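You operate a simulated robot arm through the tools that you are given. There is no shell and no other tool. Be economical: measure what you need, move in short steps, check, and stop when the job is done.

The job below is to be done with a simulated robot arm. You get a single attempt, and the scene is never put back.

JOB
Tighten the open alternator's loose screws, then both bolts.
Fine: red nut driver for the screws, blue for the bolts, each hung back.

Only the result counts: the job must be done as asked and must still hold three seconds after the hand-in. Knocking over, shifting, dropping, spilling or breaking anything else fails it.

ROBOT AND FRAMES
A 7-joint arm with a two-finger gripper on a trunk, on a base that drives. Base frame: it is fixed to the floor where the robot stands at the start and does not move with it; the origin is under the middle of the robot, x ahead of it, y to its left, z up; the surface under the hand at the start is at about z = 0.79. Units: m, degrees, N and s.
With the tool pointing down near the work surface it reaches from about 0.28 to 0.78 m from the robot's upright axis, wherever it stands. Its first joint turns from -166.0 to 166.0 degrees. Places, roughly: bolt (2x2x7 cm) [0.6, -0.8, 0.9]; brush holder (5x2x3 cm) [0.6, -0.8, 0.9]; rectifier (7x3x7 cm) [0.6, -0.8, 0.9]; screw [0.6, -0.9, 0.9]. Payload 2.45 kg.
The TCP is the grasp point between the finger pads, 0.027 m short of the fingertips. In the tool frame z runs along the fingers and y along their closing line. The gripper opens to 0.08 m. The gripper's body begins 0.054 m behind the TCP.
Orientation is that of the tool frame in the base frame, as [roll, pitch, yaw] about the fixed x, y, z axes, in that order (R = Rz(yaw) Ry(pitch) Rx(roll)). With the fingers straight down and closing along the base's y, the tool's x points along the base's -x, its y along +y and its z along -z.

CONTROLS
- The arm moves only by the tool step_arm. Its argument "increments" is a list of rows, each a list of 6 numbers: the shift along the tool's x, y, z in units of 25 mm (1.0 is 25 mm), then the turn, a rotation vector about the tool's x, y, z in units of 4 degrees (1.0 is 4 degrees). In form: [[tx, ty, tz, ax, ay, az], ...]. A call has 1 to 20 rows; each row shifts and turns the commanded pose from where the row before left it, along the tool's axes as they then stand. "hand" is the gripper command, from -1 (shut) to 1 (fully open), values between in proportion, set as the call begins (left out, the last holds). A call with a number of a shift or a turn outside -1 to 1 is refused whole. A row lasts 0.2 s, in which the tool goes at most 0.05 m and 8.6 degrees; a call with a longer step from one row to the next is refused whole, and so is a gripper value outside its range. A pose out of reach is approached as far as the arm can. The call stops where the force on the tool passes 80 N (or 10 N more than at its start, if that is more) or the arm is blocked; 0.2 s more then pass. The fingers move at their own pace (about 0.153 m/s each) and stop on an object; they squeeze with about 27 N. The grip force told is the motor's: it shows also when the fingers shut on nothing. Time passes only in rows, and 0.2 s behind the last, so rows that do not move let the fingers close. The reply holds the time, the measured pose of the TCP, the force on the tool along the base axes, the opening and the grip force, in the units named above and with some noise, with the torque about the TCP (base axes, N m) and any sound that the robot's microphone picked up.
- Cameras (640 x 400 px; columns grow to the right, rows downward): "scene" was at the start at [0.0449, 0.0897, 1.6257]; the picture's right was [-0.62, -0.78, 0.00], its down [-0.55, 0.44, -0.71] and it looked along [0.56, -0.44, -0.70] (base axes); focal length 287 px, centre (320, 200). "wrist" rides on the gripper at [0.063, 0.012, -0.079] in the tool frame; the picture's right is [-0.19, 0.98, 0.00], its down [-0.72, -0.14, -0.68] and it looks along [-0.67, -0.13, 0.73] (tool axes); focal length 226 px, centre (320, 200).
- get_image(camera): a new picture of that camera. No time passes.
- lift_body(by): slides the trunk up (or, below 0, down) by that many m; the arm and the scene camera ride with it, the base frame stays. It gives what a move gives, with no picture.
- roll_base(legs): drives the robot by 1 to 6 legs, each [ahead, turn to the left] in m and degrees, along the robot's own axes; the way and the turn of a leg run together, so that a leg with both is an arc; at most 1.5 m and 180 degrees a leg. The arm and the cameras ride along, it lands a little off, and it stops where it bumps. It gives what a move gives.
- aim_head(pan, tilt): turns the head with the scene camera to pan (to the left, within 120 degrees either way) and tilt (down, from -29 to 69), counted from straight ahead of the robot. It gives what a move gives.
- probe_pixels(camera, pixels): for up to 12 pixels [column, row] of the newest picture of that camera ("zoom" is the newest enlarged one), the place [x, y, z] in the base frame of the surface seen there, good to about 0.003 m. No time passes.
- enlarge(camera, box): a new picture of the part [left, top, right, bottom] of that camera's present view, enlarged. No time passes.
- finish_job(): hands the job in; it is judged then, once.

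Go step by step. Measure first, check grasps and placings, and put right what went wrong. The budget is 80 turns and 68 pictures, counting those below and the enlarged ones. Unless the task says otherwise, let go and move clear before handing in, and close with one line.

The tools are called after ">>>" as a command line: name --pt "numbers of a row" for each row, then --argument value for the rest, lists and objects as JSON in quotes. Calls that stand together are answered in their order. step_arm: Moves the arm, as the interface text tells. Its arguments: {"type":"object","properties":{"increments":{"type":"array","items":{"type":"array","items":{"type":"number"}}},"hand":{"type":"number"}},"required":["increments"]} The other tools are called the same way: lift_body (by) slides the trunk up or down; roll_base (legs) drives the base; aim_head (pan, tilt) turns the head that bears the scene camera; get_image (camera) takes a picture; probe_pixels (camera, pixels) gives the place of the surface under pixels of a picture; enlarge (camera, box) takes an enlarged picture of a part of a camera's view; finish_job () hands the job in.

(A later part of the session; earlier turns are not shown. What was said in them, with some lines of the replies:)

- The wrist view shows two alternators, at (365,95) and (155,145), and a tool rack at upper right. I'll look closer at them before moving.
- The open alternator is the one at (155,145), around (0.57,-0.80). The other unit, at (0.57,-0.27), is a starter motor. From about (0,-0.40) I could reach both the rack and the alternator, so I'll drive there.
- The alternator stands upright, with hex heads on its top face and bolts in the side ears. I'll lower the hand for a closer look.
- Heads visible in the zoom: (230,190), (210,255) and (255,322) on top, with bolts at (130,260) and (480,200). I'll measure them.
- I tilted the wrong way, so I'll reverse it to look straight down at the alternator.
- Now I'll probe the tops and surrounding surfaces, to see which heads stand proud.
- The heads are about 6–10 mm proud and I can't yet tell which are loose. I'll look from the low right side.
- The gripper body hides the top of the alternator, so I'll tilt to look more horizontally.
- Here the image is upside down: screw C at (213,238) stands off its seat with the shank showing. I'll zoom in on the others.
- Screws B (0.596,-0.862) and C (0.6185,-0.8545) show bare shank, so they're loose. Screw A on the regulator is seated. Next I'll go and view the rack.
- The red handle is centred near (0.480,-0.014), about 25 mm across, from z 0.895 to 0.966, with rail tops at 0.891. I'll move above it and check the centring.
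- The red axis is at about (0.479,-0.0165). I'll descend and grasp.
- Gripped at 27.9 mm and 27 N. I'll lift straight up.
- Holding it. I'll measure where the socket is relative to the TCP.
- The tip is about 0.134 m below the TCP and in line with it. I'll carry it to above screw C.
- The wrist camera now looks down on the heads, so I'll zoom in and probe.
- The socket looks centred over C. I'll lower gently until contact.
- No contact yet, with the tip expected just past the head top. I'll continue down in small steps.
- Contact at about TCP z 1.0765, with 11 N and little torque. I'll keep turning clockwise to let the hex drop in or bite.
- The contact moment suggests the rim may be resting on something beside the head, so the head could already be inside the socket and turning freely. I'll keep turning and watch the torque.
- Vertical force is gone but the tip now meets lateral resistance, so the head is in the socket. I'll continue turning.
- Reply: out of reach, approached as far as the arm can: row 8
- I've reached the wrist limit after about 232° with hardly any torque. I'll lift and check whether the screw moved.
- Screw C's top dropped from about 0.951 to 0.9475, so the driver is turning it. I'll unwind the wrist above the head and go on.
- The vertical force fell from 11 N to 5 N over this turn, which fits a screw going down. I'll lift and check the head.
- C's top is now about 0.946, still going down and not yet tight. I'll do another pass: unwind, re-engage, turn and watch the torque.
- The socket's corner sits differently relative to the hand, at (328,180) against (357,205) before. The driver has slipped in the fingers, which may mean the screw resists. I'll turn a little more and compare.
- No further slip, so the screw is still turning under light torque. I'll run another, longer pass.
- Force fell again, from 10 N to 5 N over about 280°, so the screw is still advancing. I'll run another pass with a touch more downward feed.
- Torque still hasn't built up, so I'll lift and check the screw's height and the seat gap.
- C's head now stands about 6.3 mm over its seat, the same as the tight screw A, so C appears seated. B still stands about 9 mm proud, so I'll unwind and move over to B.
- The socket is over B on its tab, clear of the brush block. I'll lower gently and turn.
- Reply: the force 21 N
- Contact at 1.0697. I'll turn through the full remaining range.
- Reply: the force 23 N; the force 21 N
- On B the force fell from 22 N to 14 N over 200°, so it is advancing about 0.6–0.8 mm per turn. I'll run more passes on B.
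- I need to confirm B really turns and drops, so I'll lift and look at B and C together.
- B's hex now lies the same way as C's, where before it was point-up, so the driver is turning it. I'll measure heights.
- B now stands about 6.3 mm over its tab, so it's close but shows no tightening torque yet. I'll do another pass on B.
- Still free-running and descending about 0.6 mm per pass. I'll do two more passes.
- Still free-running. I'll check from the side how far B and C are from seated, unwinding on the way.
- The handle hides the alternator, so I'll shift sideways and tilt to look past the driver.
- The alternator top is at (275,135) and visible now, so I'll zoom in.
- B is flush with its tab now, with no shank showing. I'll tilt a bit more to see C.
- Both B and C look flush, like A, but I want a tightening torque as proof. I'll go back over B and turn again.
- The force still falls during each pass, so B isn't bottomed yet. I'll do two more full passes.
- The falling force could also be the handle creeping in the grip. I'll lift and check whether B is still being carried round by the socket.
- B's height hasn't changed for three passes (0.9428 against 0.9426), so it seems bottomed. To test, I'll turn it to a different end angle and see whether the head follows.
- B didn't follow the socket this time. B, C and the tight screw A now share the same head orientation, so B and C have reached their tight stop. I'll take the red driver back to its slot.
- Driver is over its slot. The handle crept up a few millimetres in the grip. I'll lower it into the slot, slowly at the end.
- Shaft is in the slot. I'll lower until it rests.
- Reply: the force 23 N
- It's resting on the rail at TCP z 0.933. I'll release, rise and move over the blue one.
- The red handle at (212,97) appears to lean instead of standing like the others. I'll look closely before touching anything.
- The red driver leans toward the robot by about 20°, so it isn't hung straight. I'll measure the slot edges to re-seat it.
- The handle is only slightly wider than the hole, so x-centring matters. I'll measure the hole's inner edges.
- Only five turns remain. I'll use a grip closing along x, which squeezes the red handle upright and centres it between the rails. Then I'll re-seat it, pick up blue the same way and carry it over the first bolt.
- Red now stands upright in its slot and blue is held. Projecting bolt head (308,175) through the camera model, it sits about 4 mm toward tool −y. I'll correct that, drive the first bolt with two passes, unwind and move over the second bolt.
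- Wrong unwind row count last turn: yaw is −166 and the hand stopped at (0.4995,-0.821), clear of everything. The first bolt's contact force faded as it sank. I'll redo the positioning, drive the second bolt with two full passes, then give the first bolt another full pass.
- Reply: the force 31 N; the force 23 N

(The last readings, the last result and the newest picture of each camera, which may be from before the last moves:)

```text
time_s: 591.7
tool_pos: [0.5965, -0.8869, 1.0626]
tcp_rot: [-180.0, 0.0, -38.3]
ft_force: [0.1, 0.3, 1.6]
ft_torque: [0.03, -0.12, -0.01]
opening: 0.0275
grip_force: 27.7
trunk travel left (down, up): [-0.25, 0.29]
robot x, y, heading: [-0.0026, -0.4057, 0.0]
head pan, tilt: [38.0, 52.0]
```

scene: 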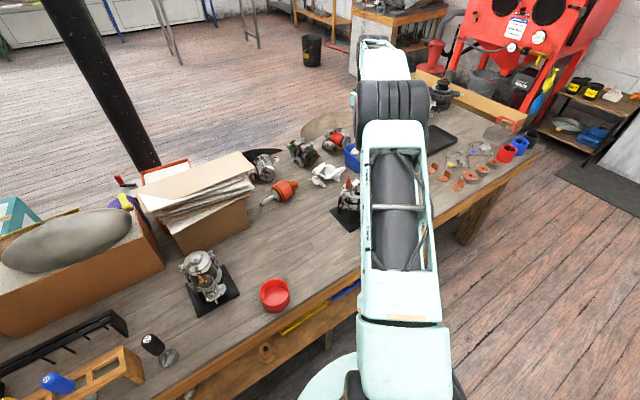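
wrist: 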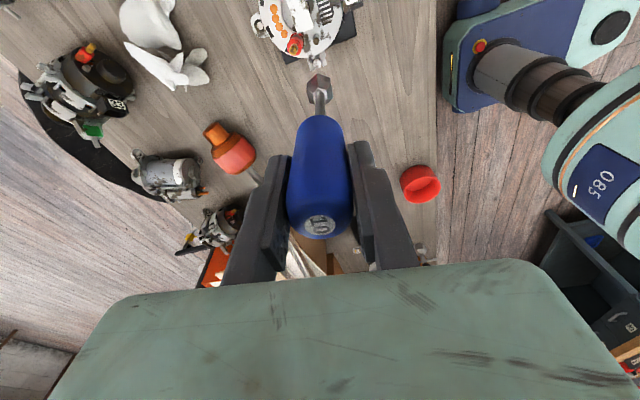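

>>> step_arm --pt "0 0 -0.58 0 0 0" --pt "0 0 -1 0 0 0" --pt "0 0 -1 0 0 0" --pt "0 0 -1 0 0 0" --pt "0 0 -1 0 0 0" --pt "0 0 0 0 0 -1" --pt "0 0 0 0 0 -1" --pt "0 0 0 0 0 -1" --pt "0 0 0 0 0 -1" --pt "0 0 0 0 0 -1" --pt "0 0 0 0 0 -1" --pt "0 0 0 0 0 -1" --pt "0 0 0 0 0 -1" --pt "0 0 0 0 0 -1" --pt "0 0 0 0 0 -1" --pt "0 0 0 0 0 -1" --pt "0 0 0 0 0 -1" --pt "0 0 0 0 0 -1" --pt "0 0 0 0 0 -1" --pt "0 0 0 0 0 -1"

>>> step_arm --pt "0 0 0 0 0 -1" --pt "0 0 0 0 0 -1" --pt "0 0 0 0 0 -1" --pt "0 0 0 0 0 -1" --pt "0 0 0 0 0 -1" --pt "0 0 0 0 0 -1" --pt "0 0 0 0 0 -1" --pt "0 0 0 0 0 -1" --pt "0 0 0 0 0 -1" --pt "0 0 0 0 0 -1" --pt "0 0 0 0 0 -1" --pt "0 0 0 0 0 -1" --pt "0 0 0 0 0 -1" --pt "0 0 0 0 0 -1" --pt "0 0 0 0 0 -1" --pt "0 0 0 0 0 -1" --pt "0 0 0 0 0 -1" --pt "0 0 0 0 0 -1" --pt "0 0 0 0 0 -1" --pt "0 0 0 0 0 -1"

>>> step_arm --pt "0 0 0 0 0 -1" --pt "0 0 0 0 0 -1" --pt "0 0 0 0 0 -1" --pt "0 0 0 0 0 -1" --pt "0 0 0 0 0 -1" --pt "0 0 0 0 0 -1" --pt "0 0 0 0 0 -1" --pt "0 0 0 0 0 -1" --pt "0 0 0 0 0 -1" --pt "0 0 0 0 0 -1" --pt "0 0 0 0 0 -1" --pt "0 0 0 0 0 -1" --pt "0 0 0 0 0 -1" --pt "0 0 0 0 0 -1" --pt "0 0 0 0 0 -1" --pt "0 0 0 0 0 -1" --pt "0 0 0 0 0 -1" --pt "0 0 0 0 0 -1" --pt "0 0 0 0 0 -1" --pt "0 0 0 0 0 -1"

>>> step_arm --pt "0 0 0 0 0 -1" --pt "0 0 0 0 0 -1" --pt "0 0 0 0 0 -1" --pt "0 0 0 0 0 -1" --pt "0 0 0 0 0 -1" --pt "0 0 0 0 0 -1" --pt "0 0 0 0 0 -1" --pt "0 0 0 0 0 -1" --pt "0 0 0 0 0 -1" --pt "0 0 0 0 0 -1" --pt "0 0 0 0 0 -1" --pt "0 0 0 0 0 -1" --pt "0 0 0 0 0 -1" --pt "0 0 0 0 0 -1" --pt "0 0 0 0 0 -1" --pt "0 0 0 0 0 -1" --pt "0 0 0 0 0 -1" --pt "0 0 0 0 0 -1" --pt "0 0 0 0 0 -1" --pt "0 0 0 0 0 -1"

>>> enlarge --camera "wrist" --box '[270, 20, 370, 120]'

>>> step_arm --pt "-0.8306 0.1198 0 0 0 0" --pt "-0.8306 0.1198 0 0 0 0" --pt "-0.8306 0.1198 0 0 0 0" --pt "-0.8306 0.1198 0 0 0 0" --pt "-0.8306 0.1198 0 0 0 0" --pt "0 0 0.5 0 0 0" --pt "0 0 1 0 0 0" --pt "0 0 1 0 0 0" --pt "0 0 1 0 0 0" --pt "0 0 0.5 0 0 0" --pt "0 0 0.1 0 0 0" --pt "0 0 0.1 0 0 0" --pt "0 0 0.1 0 0 0" --pt "0 0 0.1 0 0 0"

>>> step_arm --pt "0 0 0.004 0 0 1" --pt "0 0 0.004 0 0 1" --pt "0 0 0.004 0 0 1" --pt "0 0 0.004 0 0 1" --pt "0 0 0.004 0 0 1" --pt "0 0 0.004 0 0 1" --pt "0 0 0.004 0 0 1" --pt "0 0 0.004 0 0 1" --pt "0 0 0.004 0 0 1" --pt "0 0 0.004 0 0 1" --pt "0 0 0.004 0 0 1" --pt "0 0 0.004 0 0 1" --pt "0 0 0.004 0 0 1" --pt "0 0 0.004 0 0 1" --pt "0 0 0.004 0 0 1" --pt "0 0 0.004 0 0 1" --pt "0 0 0.004 0 0 1" --pt "0 0 0.004 0 0 1" --pt "0 0 0.004 0 0 1" --pt "0 0 0.004 0 0 1"

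>>> step_arm --pt "0 0 0 0 0 1" --pt "0 0 0 0 0 1" --pt "0 0 0 0 0 1" --pt "0 0 0 0 0 1" --pt "0 0 0 0 0 1" --pt "0 0 0 0 0 1" --pt "0 0 0 0 0 1" --pt "0 0 0 0 0 1" --pt "0 0 0 0 0 1" --pt "0 0 0 0 0 1" --pt "0 0 0 0 0 1" --pt "0 0 0 0 0 1" --pt "0 0 0 0 0 1" --pt "0 0 0 0 0 1" --pt "0 0 0 0 0 1" --pt "0 0 0 0 0 1" --pt "0 0 0 0 0 1" --pt "0 0 0 0 0 1" --pt "0 0 0 0 0 1" --pt "0 0 0 0 0 1"

>>> step_arm --pt "0 0 0 0 0 1" --pt "0 0 0 0 0 1" --pt "0 0 0 0 0 1" --pt "0 0 0 0 0 1" --pt "0 0 0 0 0 1" --pt "0 0 0 0 0 1" --pt "0 0 0 0 0 1" --pt "0 0 0 0 0 1" --pt "0 0 0 0 0 1" --pt "0 0 0 0 0 1" --pt "0 0 0 0 0 1" --pt "0 0 0 0 0 1" --pt "0 0 0 0 0 1" --pt "0 0 0 0 0 1" --pt "0 0 0 0 0 1" --pt "0 0 0 0 0 1" --pt "0 0 0 0 0 1" --pt "0 0 0 0 0 1" --pt "0 0 0 0 0 1" --pt "0 0 0 0 0 1"

>>> step_arm --pt "0 0 0 0 0 1" --pt "0 0 0 0 0 1" --pt "0 0 0 0 0 1" --pt "0 0 0 0 0 1" --pt "0 0 0 0 0 1" --pt "0 0 0 0 0 1" --pt "0 0 0 0 0 1" --pt "0 0 0 0 0 1" --pt "0 0 0 0 0 1" --pt "0 0 0 0 0 1" --pt "0 0 0 0 0 1" --pt "0 0 0 0 0 1" --pt "0 0 0 0 0 1" --pt "0 0 0 0 0 1" --pt "0 0 0 0 0 1"

>>> step_arm --pt "0 0 -0.48 0 0 0" --pt "0 0 -1 0 0 0" --pt "0 0 -1 0 0 0" --pt "0 0 -1 0 0 0" --pt "0 0 -1 0 0 0"

>>> get_image --camera "wrist"

>>> enlarge --camera "wrist" --box '[270, 20, 370, 120]'

```text
time_s: 595.9
tool_pos: [0.5972, -0.8883, 1.1776]
tcp_rot: [180.0, 0.0, 22.0]
ft_force: [1.4, 0.9, -0.7]
ft_torque: [0.0, 0.02, -0.01]
opening: 0.0272
grip_force: 27.4
trunk travel left (down, up): [-0.25, 0.29]
robot x, y, heading: [-0.0037, -0.4041, -0.3]
head pan, tilt: [38.0, 52.0]
```

```text
time_s: 600.1
tool_pos: [0.5966, -0.8873, 1.1767]
tcp_rot: [-180.0, 0.0, 101.9]
ft_force: [-0.5, 0.2, -0.5]
ft_torque: [0.03, -0.02, -0.01]
opening: 0.0273
grip_force: 26.4
trunk travel left (down, up): [-0.25, 0.29]
robot x, y, heading: [-0.0032, -0.4025, 0.1]
head pan, tilt: [38.0, 52.0]
```

```text
time_s: 604.3
tool_pos: [0.597, -0.8889, 1.176]
tcp_rot: [-180.0, 0.0, -178.2]
ft_force: [0.1, -0.1, -0.4]
ft_torque: [-0.01, 0.03, 0.0]
opening: 0.0272
grip_force: 27.0
trunk travel left (down, up): [-0.25, 0.29]
robot x, y, heading: [-0.0003, -0.3995, -0.1]
head pan, tilt: [38.0, 52.0]
```

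```text
time_s: 608.5
tool_pos: [0.5962, -0.8875, 1.1766]
tcp_rot: [-180.0, 0.0, -98.1]
ft_force: [0.1, -0.4, -1.3]
ft_torque: [0.05, -0.01, -0.03]
opening: 0.0275
grip_force: 26.8
trunk travel left (down, up): [-0.25, 0.29]
robot x, y, heading: [-0.0047, -0.4068, -0.2]
head pan, tilt: [38.0, 52.0]
```

```text
4.00 times, centred on (320, 70) of wrist
```

zoom: 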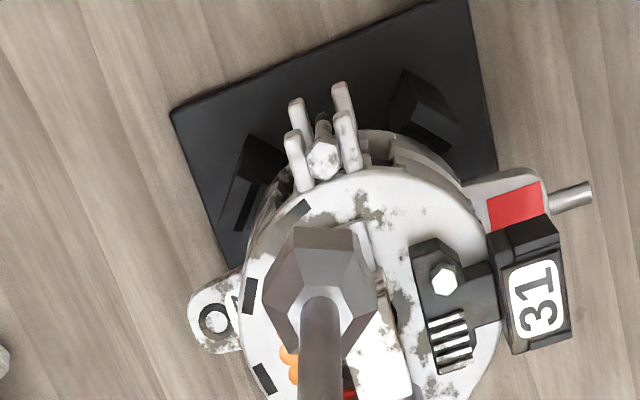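

```text
time_s: 611.5
tool_pos: [0.597, -0.783, 1.0665]
tcp_rot: [-179.9, 0.0, -98.2]
ft_force: [-0.7, 0.2, -1.4]
ft_torque: [-0.03, -0.01, 0.02]
opening: 0.0276
grip_force: 26.7
trunk travel left (down, up): [-0.25, 0.29]
robot x, y, heading: [-0.0009, -0.4044, -0.3]
head pan, tilt: [38.0, 52.0]
```

```text
time_s: 615.7
tool_pos: [0.5972, -0.782, 1.0637]
tcp_rot: [-180.0, 0.0, -178.2]
ft_force: [0.9, -0.9, -0.1]
ft_torque: [0.03, 0.02, 0.01]
opening: 0.0274
grip_force: 26.6
trunk travel left (down, up): [-0.25, 0.29]
robot x, y, heading: [-0.003, -0.4021, -0.1]
head pan, tilt: [38.0, 52.0]
```

```text
time_s: 619.9
tool_pos: [0.5954, -0.7838, 1.0635]
tcp_rot: [180.0, 0.0, 101.7]
ft_force: [0.0, -0.2, -1.9]
ft_torque: [0.0, 0.03, 0.0]
opening: 0.0272
grip_force: 26.7
trunk travel left (down, up): [-0.25, 0.29]
robot x, y, heading: [-0.0, -0.4076, -0.4]
head pan, tilt: [38.0, 52.0]
```

```text
time_s: 624.1
tool_pos: [0.5972, -0.7834, 1.0646]
tcp_rot: [179.9, 0.0, 21.7]
ft_force: [0.1, -0.2, -0.5]
ft_torque: [-0.03, 0.03, 0.01]
opening: 0.0275
grip_force: 26.8
trunk travel left (down, up): [-0.25, 0.29]
robot x, y, heading: [-0.0014, -0.4007, -0.1]
head pan, tilt: [38.0, 52.0]
```

```text
time_s: 627.3
tool_pos: [0.597, -0.7814, 1.0643]
tcp_rot: [-179.9, 0.1, -38.2]
ft_force: [-0.5, -0.5, -1.4]
ft_torque: [0.01, -0.02, 0.02]
opening: 0.0276
grip_force: 27.0
trunk travel left (down, up): [-0.25, 0.29]
robot x, y, heading: [-0.0009, -0.4054, -0.2]
head pan, tilt: [38.0, 52.0]
```

```text
time_s: 628.5
tool_pos: [0.5958, -0.7825, 1.1782]
tcp_rot: [179.9, 0.0, -38.2]
ft_force: [0.3, 0.4, -0.2]
ft_torque: [-0.01, 0.0, 0.0]
opening: 0.0269
grip_force: 26.6
trunk travel left (down, up): [-0.25, 0.29]
robot x, y, heading: [0.0014, -0.4052, -0.3]
head pan, tilt: [38.0, 52.0]
```

```text
3 pictures are left
```

wrist: 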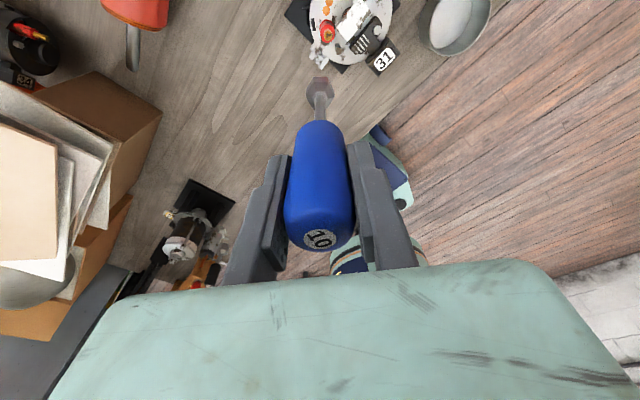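

```text
4.00 times, centred on (320, 70) of wrist
2 turns are left
```

zoom: 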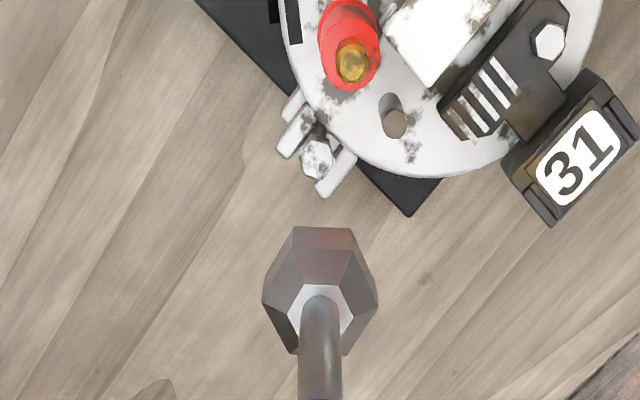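

Both bolts now show the same projected height, lower than before. The blue driver has crept about 7 mm up in the grip, so the last pass on the first bolt was shallow. I'll give that bolt one deeper pass, then carry blue back and hang it with the x-centred grip.

>>> step_arm --pt "0 0 0 0 0 -1" --pt "0 0 0 0 0 -1" --pt "0 0 0 0 0 -1" --pt "0 0 0 0 0 -1" --pt "0 0 0 0 0 -1" --pt "0 0 0 0 0 -1" --pt "0 0 0 0 0 -1" --pt "0 0 0 0 0 -1" --pt "0 0 0 0 0 -1" --pt "0 0 0 0 0 -1" --pt "0 0 0 0 0 -1" --pt "0 0 0 0 0 -1" --pt "0 0 0 0 0 -1" --pt "0 0 0 0 0 -1" --pt "0 0 0 0 0 -1" --pt "0 0 0 0 0 -1" --pt "0 0 0 0 0 -1" --pt "0 0 0 0 0 -1" --pt "0 0 0 0 0 -1" --pt "0 0 0 0 0 -1"

>>> step_arm --pt "0 0 0 0 0 -1" --pt "0 0 0 0 0 -1" --pt "0 0 0 0 0 -1" --pt "0 0 0 0 0 -1" --pt "0 0 0 0 0 -1" --pt "0 0 0 0 0 -1" --pt "0 0 0 0 0 -1" --pt "0 0 0 0 0 -1" --pt "0 0 0 0 0 -1" --pt "0 0 0 0 0 -1" --pt "0 0 0 0 0 -1" --pt "0 0 0 0 0 -1" --pt "0 0 0 0 0 -1" --pt "0 0 0 0 0 -1" --pt "0 0 0 0 0 -1" --pt "0 0 0 0 0 -1" --pt "0 0 0 0 0 -1" --pt "0 0 0 0 0 -1" --pt "0 0 0 0 0 -1" --pt "0 0 0 0 0 -1"

>>> step_arm --pt "0 0 0 0 0 -1" --pt "0 0 0 0 0 -1" --pt "0 0 0 0 0 -1" --pt "0 0 0 0 0 -1" --pt "0 0 0 0 0 -1" --pt "0 0 0 0 0 -1" --pt "0 0 0 0 0 -1" --pt "0 0 0 0 0 -1" --pt "0 0 0 0 0 -1" --pt "0 0 0 0 0 -1" --pt "0 0 0 0 0 -1" --pt "0 0 0 0 0 -1" --pt "0 0 0 0 0 -1" --pt "0 0 0 0 0 -1" --pt "0 0 0 0 0 -1" --pt "0 0 0 0 0 -1" --pt "0 0 0 0 0 -1" --pt "0 0 0 0 0 -1" --pt "0 0 0 0 0 -1" --pt "0 0 0 0 0 -1"

>>> step_arm --pt "0 0 0 0 0 -1" --pt "0 0 0 0 0 -1" --pt "0 0 0 0 0 -1" --pt "0 0 0 0 0 -1" --pt "0 0 0 0 0 -1" --pt "0 0 0 0 0 -1" --pt "0 0 0 0 0 -1" --pt "0 0 0 0 0 -1" --pt "0 0 0 0 0 -1" --pt "0 0 0 0 0 -1" --pt "0 0 0 0 0 -1" --pt "0 0 0 0 0 -1" --pt "0 0 0 0 0 -1" --pt "0 0 0 0 0 -1" --pt "0 0 0 0 0 -1"

>>> step_arm --pt "0 0 0.5 0 0 0" --pt "0 0 1 0 0 0" --pt "0 0 1 0 0 0" --pt "0 0 1 0 0 0" --pt "0 0 0.5 0 0 0" --pt "0 0 0.2 0 0 0" --pt "0 0 0.2 0 0 0" --pt "0 0 0.2 0 0 0"

>>> step_arm --pt "0 0 0.004 0 0 1" --pt "0 0 0.004 0 0 1" --pt "0 0 0.004 0 0 1" --pt "0 0 0.004 0 0 1" --pt "0 0 0.004 0 0 1" --pt "0 0 0.004 0 0 1" --pt "0 0 0.004 0 0 1" --pt "0 0 0.004 0 0 1" --pt "0 0 0.004 0 0 1" --pt "0 0 0.004 0 0 1" --pt "0 0 0.004 0 0 1" --pt "0 0 0.004 0 0 1" --pt "0 0 0.004 0 0 1" --pt "0 0 0.004 0 0 1" --pt "0 0 0.004 0 0 1" --pt "0 0 0.004 0 0 1" --pt "0 0 0.004 0 0 1" --pt "0 0 0.004 0 0 1" --pt "0 0 0.004 0 0 1" --pt "0 0 0.004 0 0 1"

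>>> step_arm --pt "0 0 0 0 0 1" --pt "0 0 0 0 0 1" --pt "0 0 0 0 0 1" --pt "0 0 0 0 0 1" --pt "0 0 0 0 0 1" --pt "0 0 0 0 0 1" --pt "0 0 0 0 0 1" --pt "0 0 0 0 0 1" --pt "0 0 0 0 0 1" --pt "0 0 0 0 0 1" --pt "0 0 0 0 0 1" --pt "0 0 0 0 0 1" --pt "0 0 0 0 0 1" --pt "0 0 0 0 0 1" --pt "0 0 0 0 0 1" --pt "0 0 0 0 0 1" --pt "0 0 0 0 0 1" --pt "0 0 0 0 0 1" --pt "0 0 0 0 0 1" --pt "0 0 0 0 0 1"

>>> step_arm --pt "0 0 0 0 0 1" --pt "0 0 0 0 0 1" --pt "0 0 0 0 0 1" --pt "0 0 0 0 0 1" --pt "0 0 0 0 0 1" --pt "0 0 0 0 0 1" --pt "0 0 0 0 0 1" --pt "0 0 0 0 0 1" --pt "0 0 0 0 0 1" --pt "0 0 0 0 0 1" --pt "0 0 0 0 0 1" --pt "0 0 0 0 0 1" --pt "0 0 0 0 0 1" --pt "0 0 0 0 0 1" --pt "0 0 0 0 0 1" --pt "0 0 0 0 0 1" --pt "0 0 0 0 0 1" --pt "0 0 0 0 0 1" --pt "0 0 0 0 0 1" --pt "0 0 0 0 0 1"

>>> step_arm --pt "0 0 0 0 0 1" --pt "0 0 0 0 0 1" --pt "0 0 0 0 0 1" --pt "0 0 0 0 0 1" --pt "0 0 0 0 0 1" --pt "0 0 0 0 0 1" --pt "0 0 0 0 0 1" --pt "0 0 0 0 0 1" --pt "0 0 0 0 0 1" --pt "0 0 0 0 0 1" --pt "0 0 0 0 0 1" --pt "0 0 0 0 0 1" --pt "0 0 0 0 0 1" --pt "0 0 0 0 0 1" --pt "0 0 0 0 0 1"

>>> step_arm --pt "0 0 -0.68 0 0 0" --pt "0 0 -1 0 0 0" --pt "0 0 -1 0 0 0" --pt "0 0 -1 0 0 0" --pt "0 0 -1 0 0 0" --pt "0 0 0 0 0 -1" --pt "0 0 0 0 0 -1" --pt "0 0 0 0 0 -1" --pt "0 0 0 0 0 -1" --pt "0 0 0 0 0 -1" --pt "0 0 0 0 0 -1" --pt "0 0 0 0 0 -1" --pt "0 0 0 0 0 -1" --pt "0 0 0 0 0 -1" --pt "0 0 0 0 0 -1" --pt "0 0 0 0 0 -1" --pt "0 0 0 0 0 -1" --pt "0 0 0 0 0 -1" --pt "0 0 0 0 0 -1" --pt "0 0 0 0 0 -1"

>>> step_arm --pt "0 0 0 0 0 -1" --pt "0 0 0 0 0 -1" --pt "0 0 0 0 0 -1" --pt "0 0 0 0 0 -1" --pt "0 0 0 0 0 -1" --pt "0 0 0 0 0 -1" --pt "0 0 0 0 0 -1" --pt "0 0 0 0 0 -1" --pt "0 0 0 0 0 -1" --pt "0 0 0 0 0 -1" --pt "0 0 0 0 0 -1" --pt "0 0 0 0 0 -1" --pt "0 0 0 0 0 -1" --pt "0 0 0 0 0 -1" --pt "0 0 0 0 0 -1" --pt "0 0 0 0 0 -1" --pt "0 0 0 0 0 -1" --pt "0 0 0 0 0 -1" --pt "0 0 0 0 0 -1" --pt "0 0 0 0 0 -1"

>>> step_arm --pt "0 0 0 0 0 -1" --pt "0 0 0 0 0 -1" --pt "0 0 0 0 0 -1" --pt "0 0 0 0 0 -1" --pt "0 0 0 0 0 -1" --pt "0 0 0 0 0 -1" --pt "0 0 0 0 0 -1" --pt "0 0 0 0 0 -1" --pt "0 0 0 0 0 -1" --pt "0 0 0 0 0 -1" --pt "0 0 0 0 0 -1" --pt "0 0 0 0 0 -1" --pt "0 0 0 0 0 -1" --pt "0 0 0 0 0 -1" --pt "0 0 0 0 0 -1" --pt "0 0 0 0 0 -1" --pt "0 0 0 0 0 -1" --pt "0 0 0 0 0 -1" --pt "0 0 0 0 0 -1" --pt "0 0 0 0 0 -1"

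>>> step_arm --pt "0 0 0 0 0 -1" --pt "0 0 0 0 0 -1" --pt "0 0 0 0 0 -1" --pt "0 0 0 0 0 -1" --pt "0 0 0 0 0 -1" --pt "0 0 0 0 0 -1" --pt "0 0 0 0 0 -1" --pt "0 0 0 0 0 -1" --pt "0 0 0 0 0 -1" --pt "0 0 0 0 0 -1" --pt "0 0 0 0 0 -1" --pt "0 0 0 0 0 -1" --pt "0 0 0 0 0 -1" --pt "0 0 0 0 0 -1" --pt "0 0 0 0 0 -1" --pt "0 0 0 0 0 -1" --pt "0 0 0 0 0 -1" --pt "0 0 0 0 0 -1" --pt "0 0 0 0 0 -1" --pt "0 0 0 0 0 -1"

>>> step_arm --pt "0 0 0 0 0 -1" --pt "0 0 0 0 0 -1" --pt "-0.96 0.34326 0 0 0 0" --pt "-0.96 0.34326 0 0 0 0" --pt "-0.96 0.34326 0 0 0 0" --pt "-0.96 0.34326 0 0 0 0" --pt "-0.96 0.34326 0 0 0 0" --pt "-0.96 0.34326 0 0 0 0" --pt "-0.96 0.34326 0 0 0 0" --pt "-0.96 0.34326 0 0 0 0" --pt "-0.96 0.34326 0 0 0 0" --pt "-0.96 0.34326 0 0 0 0" --pt "-0.96 0.34326 0 0 0 0" --pt "-0.96 0.34326 0 0 0 0" --pt "-0.96 0.34326 0 0 0 0" --pt "-0.96 0.34326 0 0 0 0"

>>> step_arm --pt "-1 0 0 0 0 0" --pt "-1 0 0 0 0 0" --pt "-1 0 0 0 0 0" --pt "-1 0 0 0 0 0" --pt "-1 0 0 0 0 0" --pt "-1 0 0 0 0 0" --pt "-1 0 0 0 0 0" --pt "-1 0 0 0 0 0" --pt "-1 0 0 0 0 0" --pt "-1 0 0 0 0 0" --pt "-1 0 0 0 0 0" --pt "-1 0 0 0 0 0" --pt "-1 0 0 0 0 0" --pt "-1 0 0 0 0 0" --pt "-1 0 0 0 0 0" --pt "-1 0 0 0 0 0" --pt "-1 0 0 0 0 0" --pt "-1 0 0 0 0 0" --pt "-1 0 0 0 0 0" --pt "-1 0 0 0 0 0"

```text
time_s: 632.7
tool_pos: [0.5967, -0.782, 1.177]
tcp_rot: [179.9, 0.0, 41.9]
ft_force: [-0.2, -0.2, -1.0]
ft_torque: [0.0, 0.0, -0.02]
opening: 0.0271
grip_force: 27.0
trunk travel left (down, up): [-0.25, 0.29]
robot x, y, heading: [-0.0028, -0.4022, -0.1]
head pan, tilt: [38.0, 52.0]
```

```text
time_s: 636.9
tool_pos: [0.5964, -0.7837, 1.1763]
tcp_rot: [-180.0, 0.1, 121.9]
ft_force: [0.9, -0.3, -1.7]
ft_torque: [-0.03, 0.03, 0.01]
opening: 0.0274
grip_force: 27.0
trunk travel left (down, up): [-0.25, 0.29]
robot x, y, heading: [-0.0034, -0.4028, -0.2]
head pan, tilt: [38.0, 52.0]
```

```text
time_s: 641.1
tool_pos: [0.5964, -0.7832, 1.176]
tcp_rot: [180.0, -0.1, -158.2]
ft_force: [0.0, -0.2, -1.8]
ft_torque: [0.03, -0.02, 0.01]
opening: 0.0274
grip_force: 27.0
trunk travel left (down, up): [-0.25, 0.29]
robot x, y, heading: [-0.0024, -0.4025, -0.1]
head pan, tilt: [38.0, 52.0]
```

```text
time_s: 644.3
tool_pos: [0.5953, -0.7816, 1.1762]
tcp_rot: [-180.0, -0.1, -98.2]
ft_force: [-0.1, 0.1, -1.3]
ft_torque: [0.02, -0.01, -0.03]
opening: 0.0271
grip_force: 26.5
trunk travel left (down, up): [-0.25, 0.29]
robot x, y, heading: [-0.0023, -0.404, -0.2]
head pan, tilt: [38.0, 52.0]
```

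```text
time_s: 646.1
tool_pos: [0.5974, -0.7834, 1.0621]
tcp_rot: [-179.8, 0.0, -98.2]
ft_force: [-0.7, -0.7, 6.0]
ft_torque: [-0.03, 0.19, 0.01]
opening: 0.0274
grip_force: 27.1
trunk travel left (down, up): [-0.25, 0.29]
robot x, y, heading: [-0.0003, -0.4035, -0.2]
head pan, tilt: [38.0, 52.0]
```

```text
time_s: 650.3
tool_pos: [0.5967, -0.7819, 1.0609]
tcp_rot: [-179.9, 0.1, -178.2]
ft_force: [2.5, 3.1, 30.1]
ft_torque: [0.19, -0.24, 0.16]
opening: 0.0271
grip_force: 26.6
trunk travel left (down, up): [-0.25, 0.29]
robot x, y, heading: [-0.0076, -0.4033, -0.3]
head pan, tilt: [38.0, 52.0]
```

```text
time_s: 654.5
tool_pos: [0.5959, -0.782, 1.062]
tcp_rot: [179.9, 0.1, 101.7]
ft_force: [3.5, -2.5, 25.3]
ft_torque: [-0.46, -0.29, 0.09]
opening: 0.0274
grip_force: 27.1
trunk travel left (down, up): [-0.25, 0.29]
robot x, y, heading: [-0.0053, -0.4028, -0.4]
head pan, tilt: [38.0, 52.0]
```

```text
time_s: 658.7
tool_pos: [0.5962, -0.7826, 1.06]
tcp_rot: [180.0, -0.1, 21.8]
ft_force: [0.3, 1.4, 17.1]
ft_torque: [0.19, -0.06, 0.11]
opening: 0.0275
grip_force: 27.5
trunk travel left (down, up): [-0.25, 0.29]
robot x, y, heading: [-0.0048, -0.4015, 0.0]
head pan, tilt: [38.0, 52.0]
```

```text
time_s: 661.9
tool_pos: [0.5953, -0.7828, 1.0603]
tcp_rot: [-180.0, -0.1, -38.4]
ft_force: [1.9, -1.0, 12.2]
ft_torque: [-0.21, -0.17, 0.06]
opening: 0.0274
grip_force: 27.6
trunk travel left (down, up): [-0.25, 0.29]
robot x, y, heading: [-0.002, -0.4035, -0.1]
head pan, tilt: [38.0, 52.0]
```

```text
time_s: 666.1
tool_pos: [0.5963, -0.7819, 1.1769]
tcp_rot: [179.9, 0.0, 21.9]
ft_force: [0.0, -0.3, -0.6]
ft_torque: [0.01, -0.02, 0.01]
opening: 0.0274
grip_force: 26.6
trunk travel left (down, up): [-0.25, 0.29]
robot x, y, heading: [-0.0009, -0.4029, -0.2]
head pan, tilt: [38.0, 52.0]
```

```text
time_s: 670.3
tool_pos: [0.5961, -0.7817, 1.177]
tcp_rot: [-180.0, 0.0, 102.0]
ft_force: [0.2, 0.0, -0.6]
ft_torque: [-0.02, 0.0, 0.0]
opening: 0.0273
grip_force: 27.2
trunk travel left (down, up): [-0.25, 0.29]
robot x, y, heading: [-0.0004, -0.4026, -0.1]
head pan, tilt: [38.0, 52.0]
```

```text
time_s: 674.5
tool_pos: [0.5967, -0.7816, 1.1766]
tcp_rot: [-179.9, 0.1, -178.0]
ft_force: [-0.3, 0.4, -1.1]
ft_torque: [-0.01, 0.02, -0.02]
opening: 0.027
grip_force: 27.2
trunk travel left (down, up): [-0.25, 0.29]
robot x, y, heading: [-0.0013, -0.404, -0.2]
head pan, tilt: [38.0, 52.0]
```

```text
time_s: 678.7
tool_pos: [0.5963, -0.7846, 1.1754]
tcp_rot: [179.9, -0.1, -98.1]
ft_force: [0.8, 1.1, -0.9]
ft_torque: [-0.01, 0.02, 0.01]
opening: 0.0273
grip_force: 26.9
trunk travel left (down, up): [-0.25, 0.29]
robot x, y, heading: [0.0008, -0.4062, -0.1]
head pan, tilt: [38.0, 52.0]
```

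```text
time_s: 682.1
tool_pos: [0.4764, -0.4454, 1.1759]
tcp_rot: [180.0, 0.0, -90.2]
ft_force: [-0.2, 0.5, -1.4]
ft_torque: [0.02, 0.02, -0.01]
opening: 0.0271
grip_force: 26.4
trunk travel left (down, up): [-0.25, 0.29]
robot x, y, heading: [-0.0022, -0.4003, -0.1]
head pan, tilt: [38.0, 52.0]
```

```text
time_s: 686.3
tool_pos: [0.4784, 0.0528, 1.1753]
tcp_rot: [179.9, -0.1, -90.2]
ft_force: [0.3, 0.9, -0.9]
ft_torque: [-0.03, -0.01, 0.0]
opening: 0.0275
grip_force: 26.3
trunk travel left (down, up): [-0.25, 0.29]
robot x, y, heading: [-0.0051, -0.4052, -0.3]
head pan, tilt: [38.0, 52.0]
```

>>> step_arm --pt "-0.204 0 0 0 0 0" --pt "0 0 0.6 0 0 0" --pt "0 0 1 0 0 0" --pt "0 0 1 0 0 0" --pt "0 0 1 0 0 0" --pt "0 0 1 0 0 0" --pt "0 0 1 0 0 0" --pt "0 0 1 0 0 0" --pt "0 0 1 0 0 0" --pt "0 0 1 0 0 0" --pt "0 0 0.6 0 0 0" --pt "0 0 0.2 0 0 0" --pt "0 0 0.15 0 0 0" --pt "0 0 0.1 0 0 0" --pt "0 0 0.08 0 0 0" --pt "0 0 0.05 0 0 0" --pt "0 0 0 0 0 0"

>>> step_arm --pt "0 0 -0.04 0 0 0" --pt "0 0 0 0 0 0"

>>> step_arm --pt "0 0 0 0 0 0" --pt "0 0 0 0 0 0" --pt "0 0 0 0 0 0" --pt "0 0 -0.4 0 0 0" --pt "0 0 -0.8 0 0 0" --pt "0 0 -1 0 0 0" --pt "0 0 -1 0 0 0" --pt "0 0 -1 0 0 0" --pt "0 0 -0.54 0 0 0" --hand 1

>>> enlarge --camera "scene" --box '[310, 160, 410, 260]'

```text
time_s: 689.9
tool_pos: [0.4798, 0.0593, 0.9316]
tcp_rot: [180.0, 0.0, -90.2]
ft_force: [-0.1, -0.4, -1.3]
ft_torque: [0.03, 0.0, 0.04]
opening: 0.0272
grip_force: 26.9
trunk travel left (down, up): [-0.25, 0.29]
robot x, y, heading: [-0.0015, -0.4058, -0.3]
head pan, tilt: [38.0, 52.0]
```

```text
time_s: 690.5
tool_pos: [0.4796, 0.0585, 0.9336]
tcp_rot: [-180.0, 0.0, -90.2]
ft_force: [0.0, -0.1, -0.9]
ft_torque: [-0.04, 0.0, 0.02]
opening: 0.0273
grip_force: 27.0
trunk travel left (down, up): [-0.25, 0.29]
robot x, y, heading: [-0.0005, -0.4012, -0.1]
head pan, tilt: [38.0, 52.0]
```

```text
time_s: 692.5
tool_pos: [0.4798, 0.0603, 1.0495]
tcp_rot: [-179.9, 0.1, -90.2]
ft_force: [-0.3, 0.2, -0.1]
ft_torque: [0.02, 0.01, -0.02]
opening: 0.0799
grip_force: 0.1
trunk travel left (down, up): [-0.25, 0.29]
robot x, y, heading: [-0.0032, -0.4058, -0.2]
head pan, tilt: [38.0, 52.0]
```

```text
4.00 times, centred on (360, 210) of scene
1 turns are left
```

zoom: 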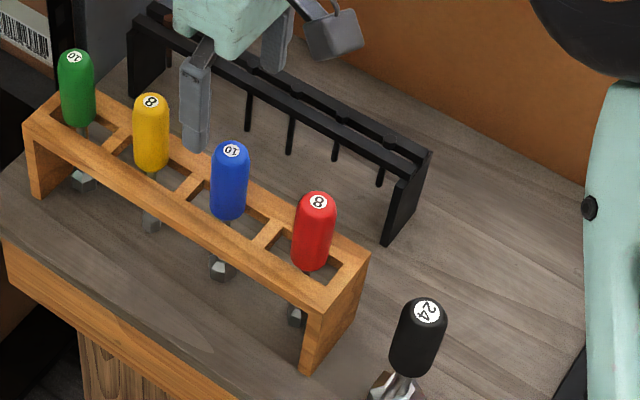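

The zoom shows blue (230,180) and red (315,230) both upright in their slots, and the hand is open above them. On the last pass the first bolt resisted with 0.16 N m and 30 N. I'll move clear and hand in.

>>> step_arm --pt "0 0 -1 0 0 0" --pt "0 0 -1 0 0 0"

>>> finish_job

```text
time_s: 693.1
tool_pos: [0.4795, 0.0586, 1.1005]
tcp_rot: [180.0, 0.0, -90.3]
ft_force: [-0.7, 0.3, 0.1]
ft_torque: [0.01, 0.02, 0.02]
opening: 0.0801
grip_force: 0.0
trunk travel left (down, up): [-0.25, 0.29]
robot x, y, heading: [-0.0025, -0.4034, -0.2]
head pan, tilt: [38.0, 52.0]
```

```text
The job is handed in.
```

I handed the job in with the two loose screws driven down with red until they stopped dropping and both bolts driven with blue. Both drivers are back upright in their slots, but I never felt a clear final torque and didn't re-check the bolts up close.
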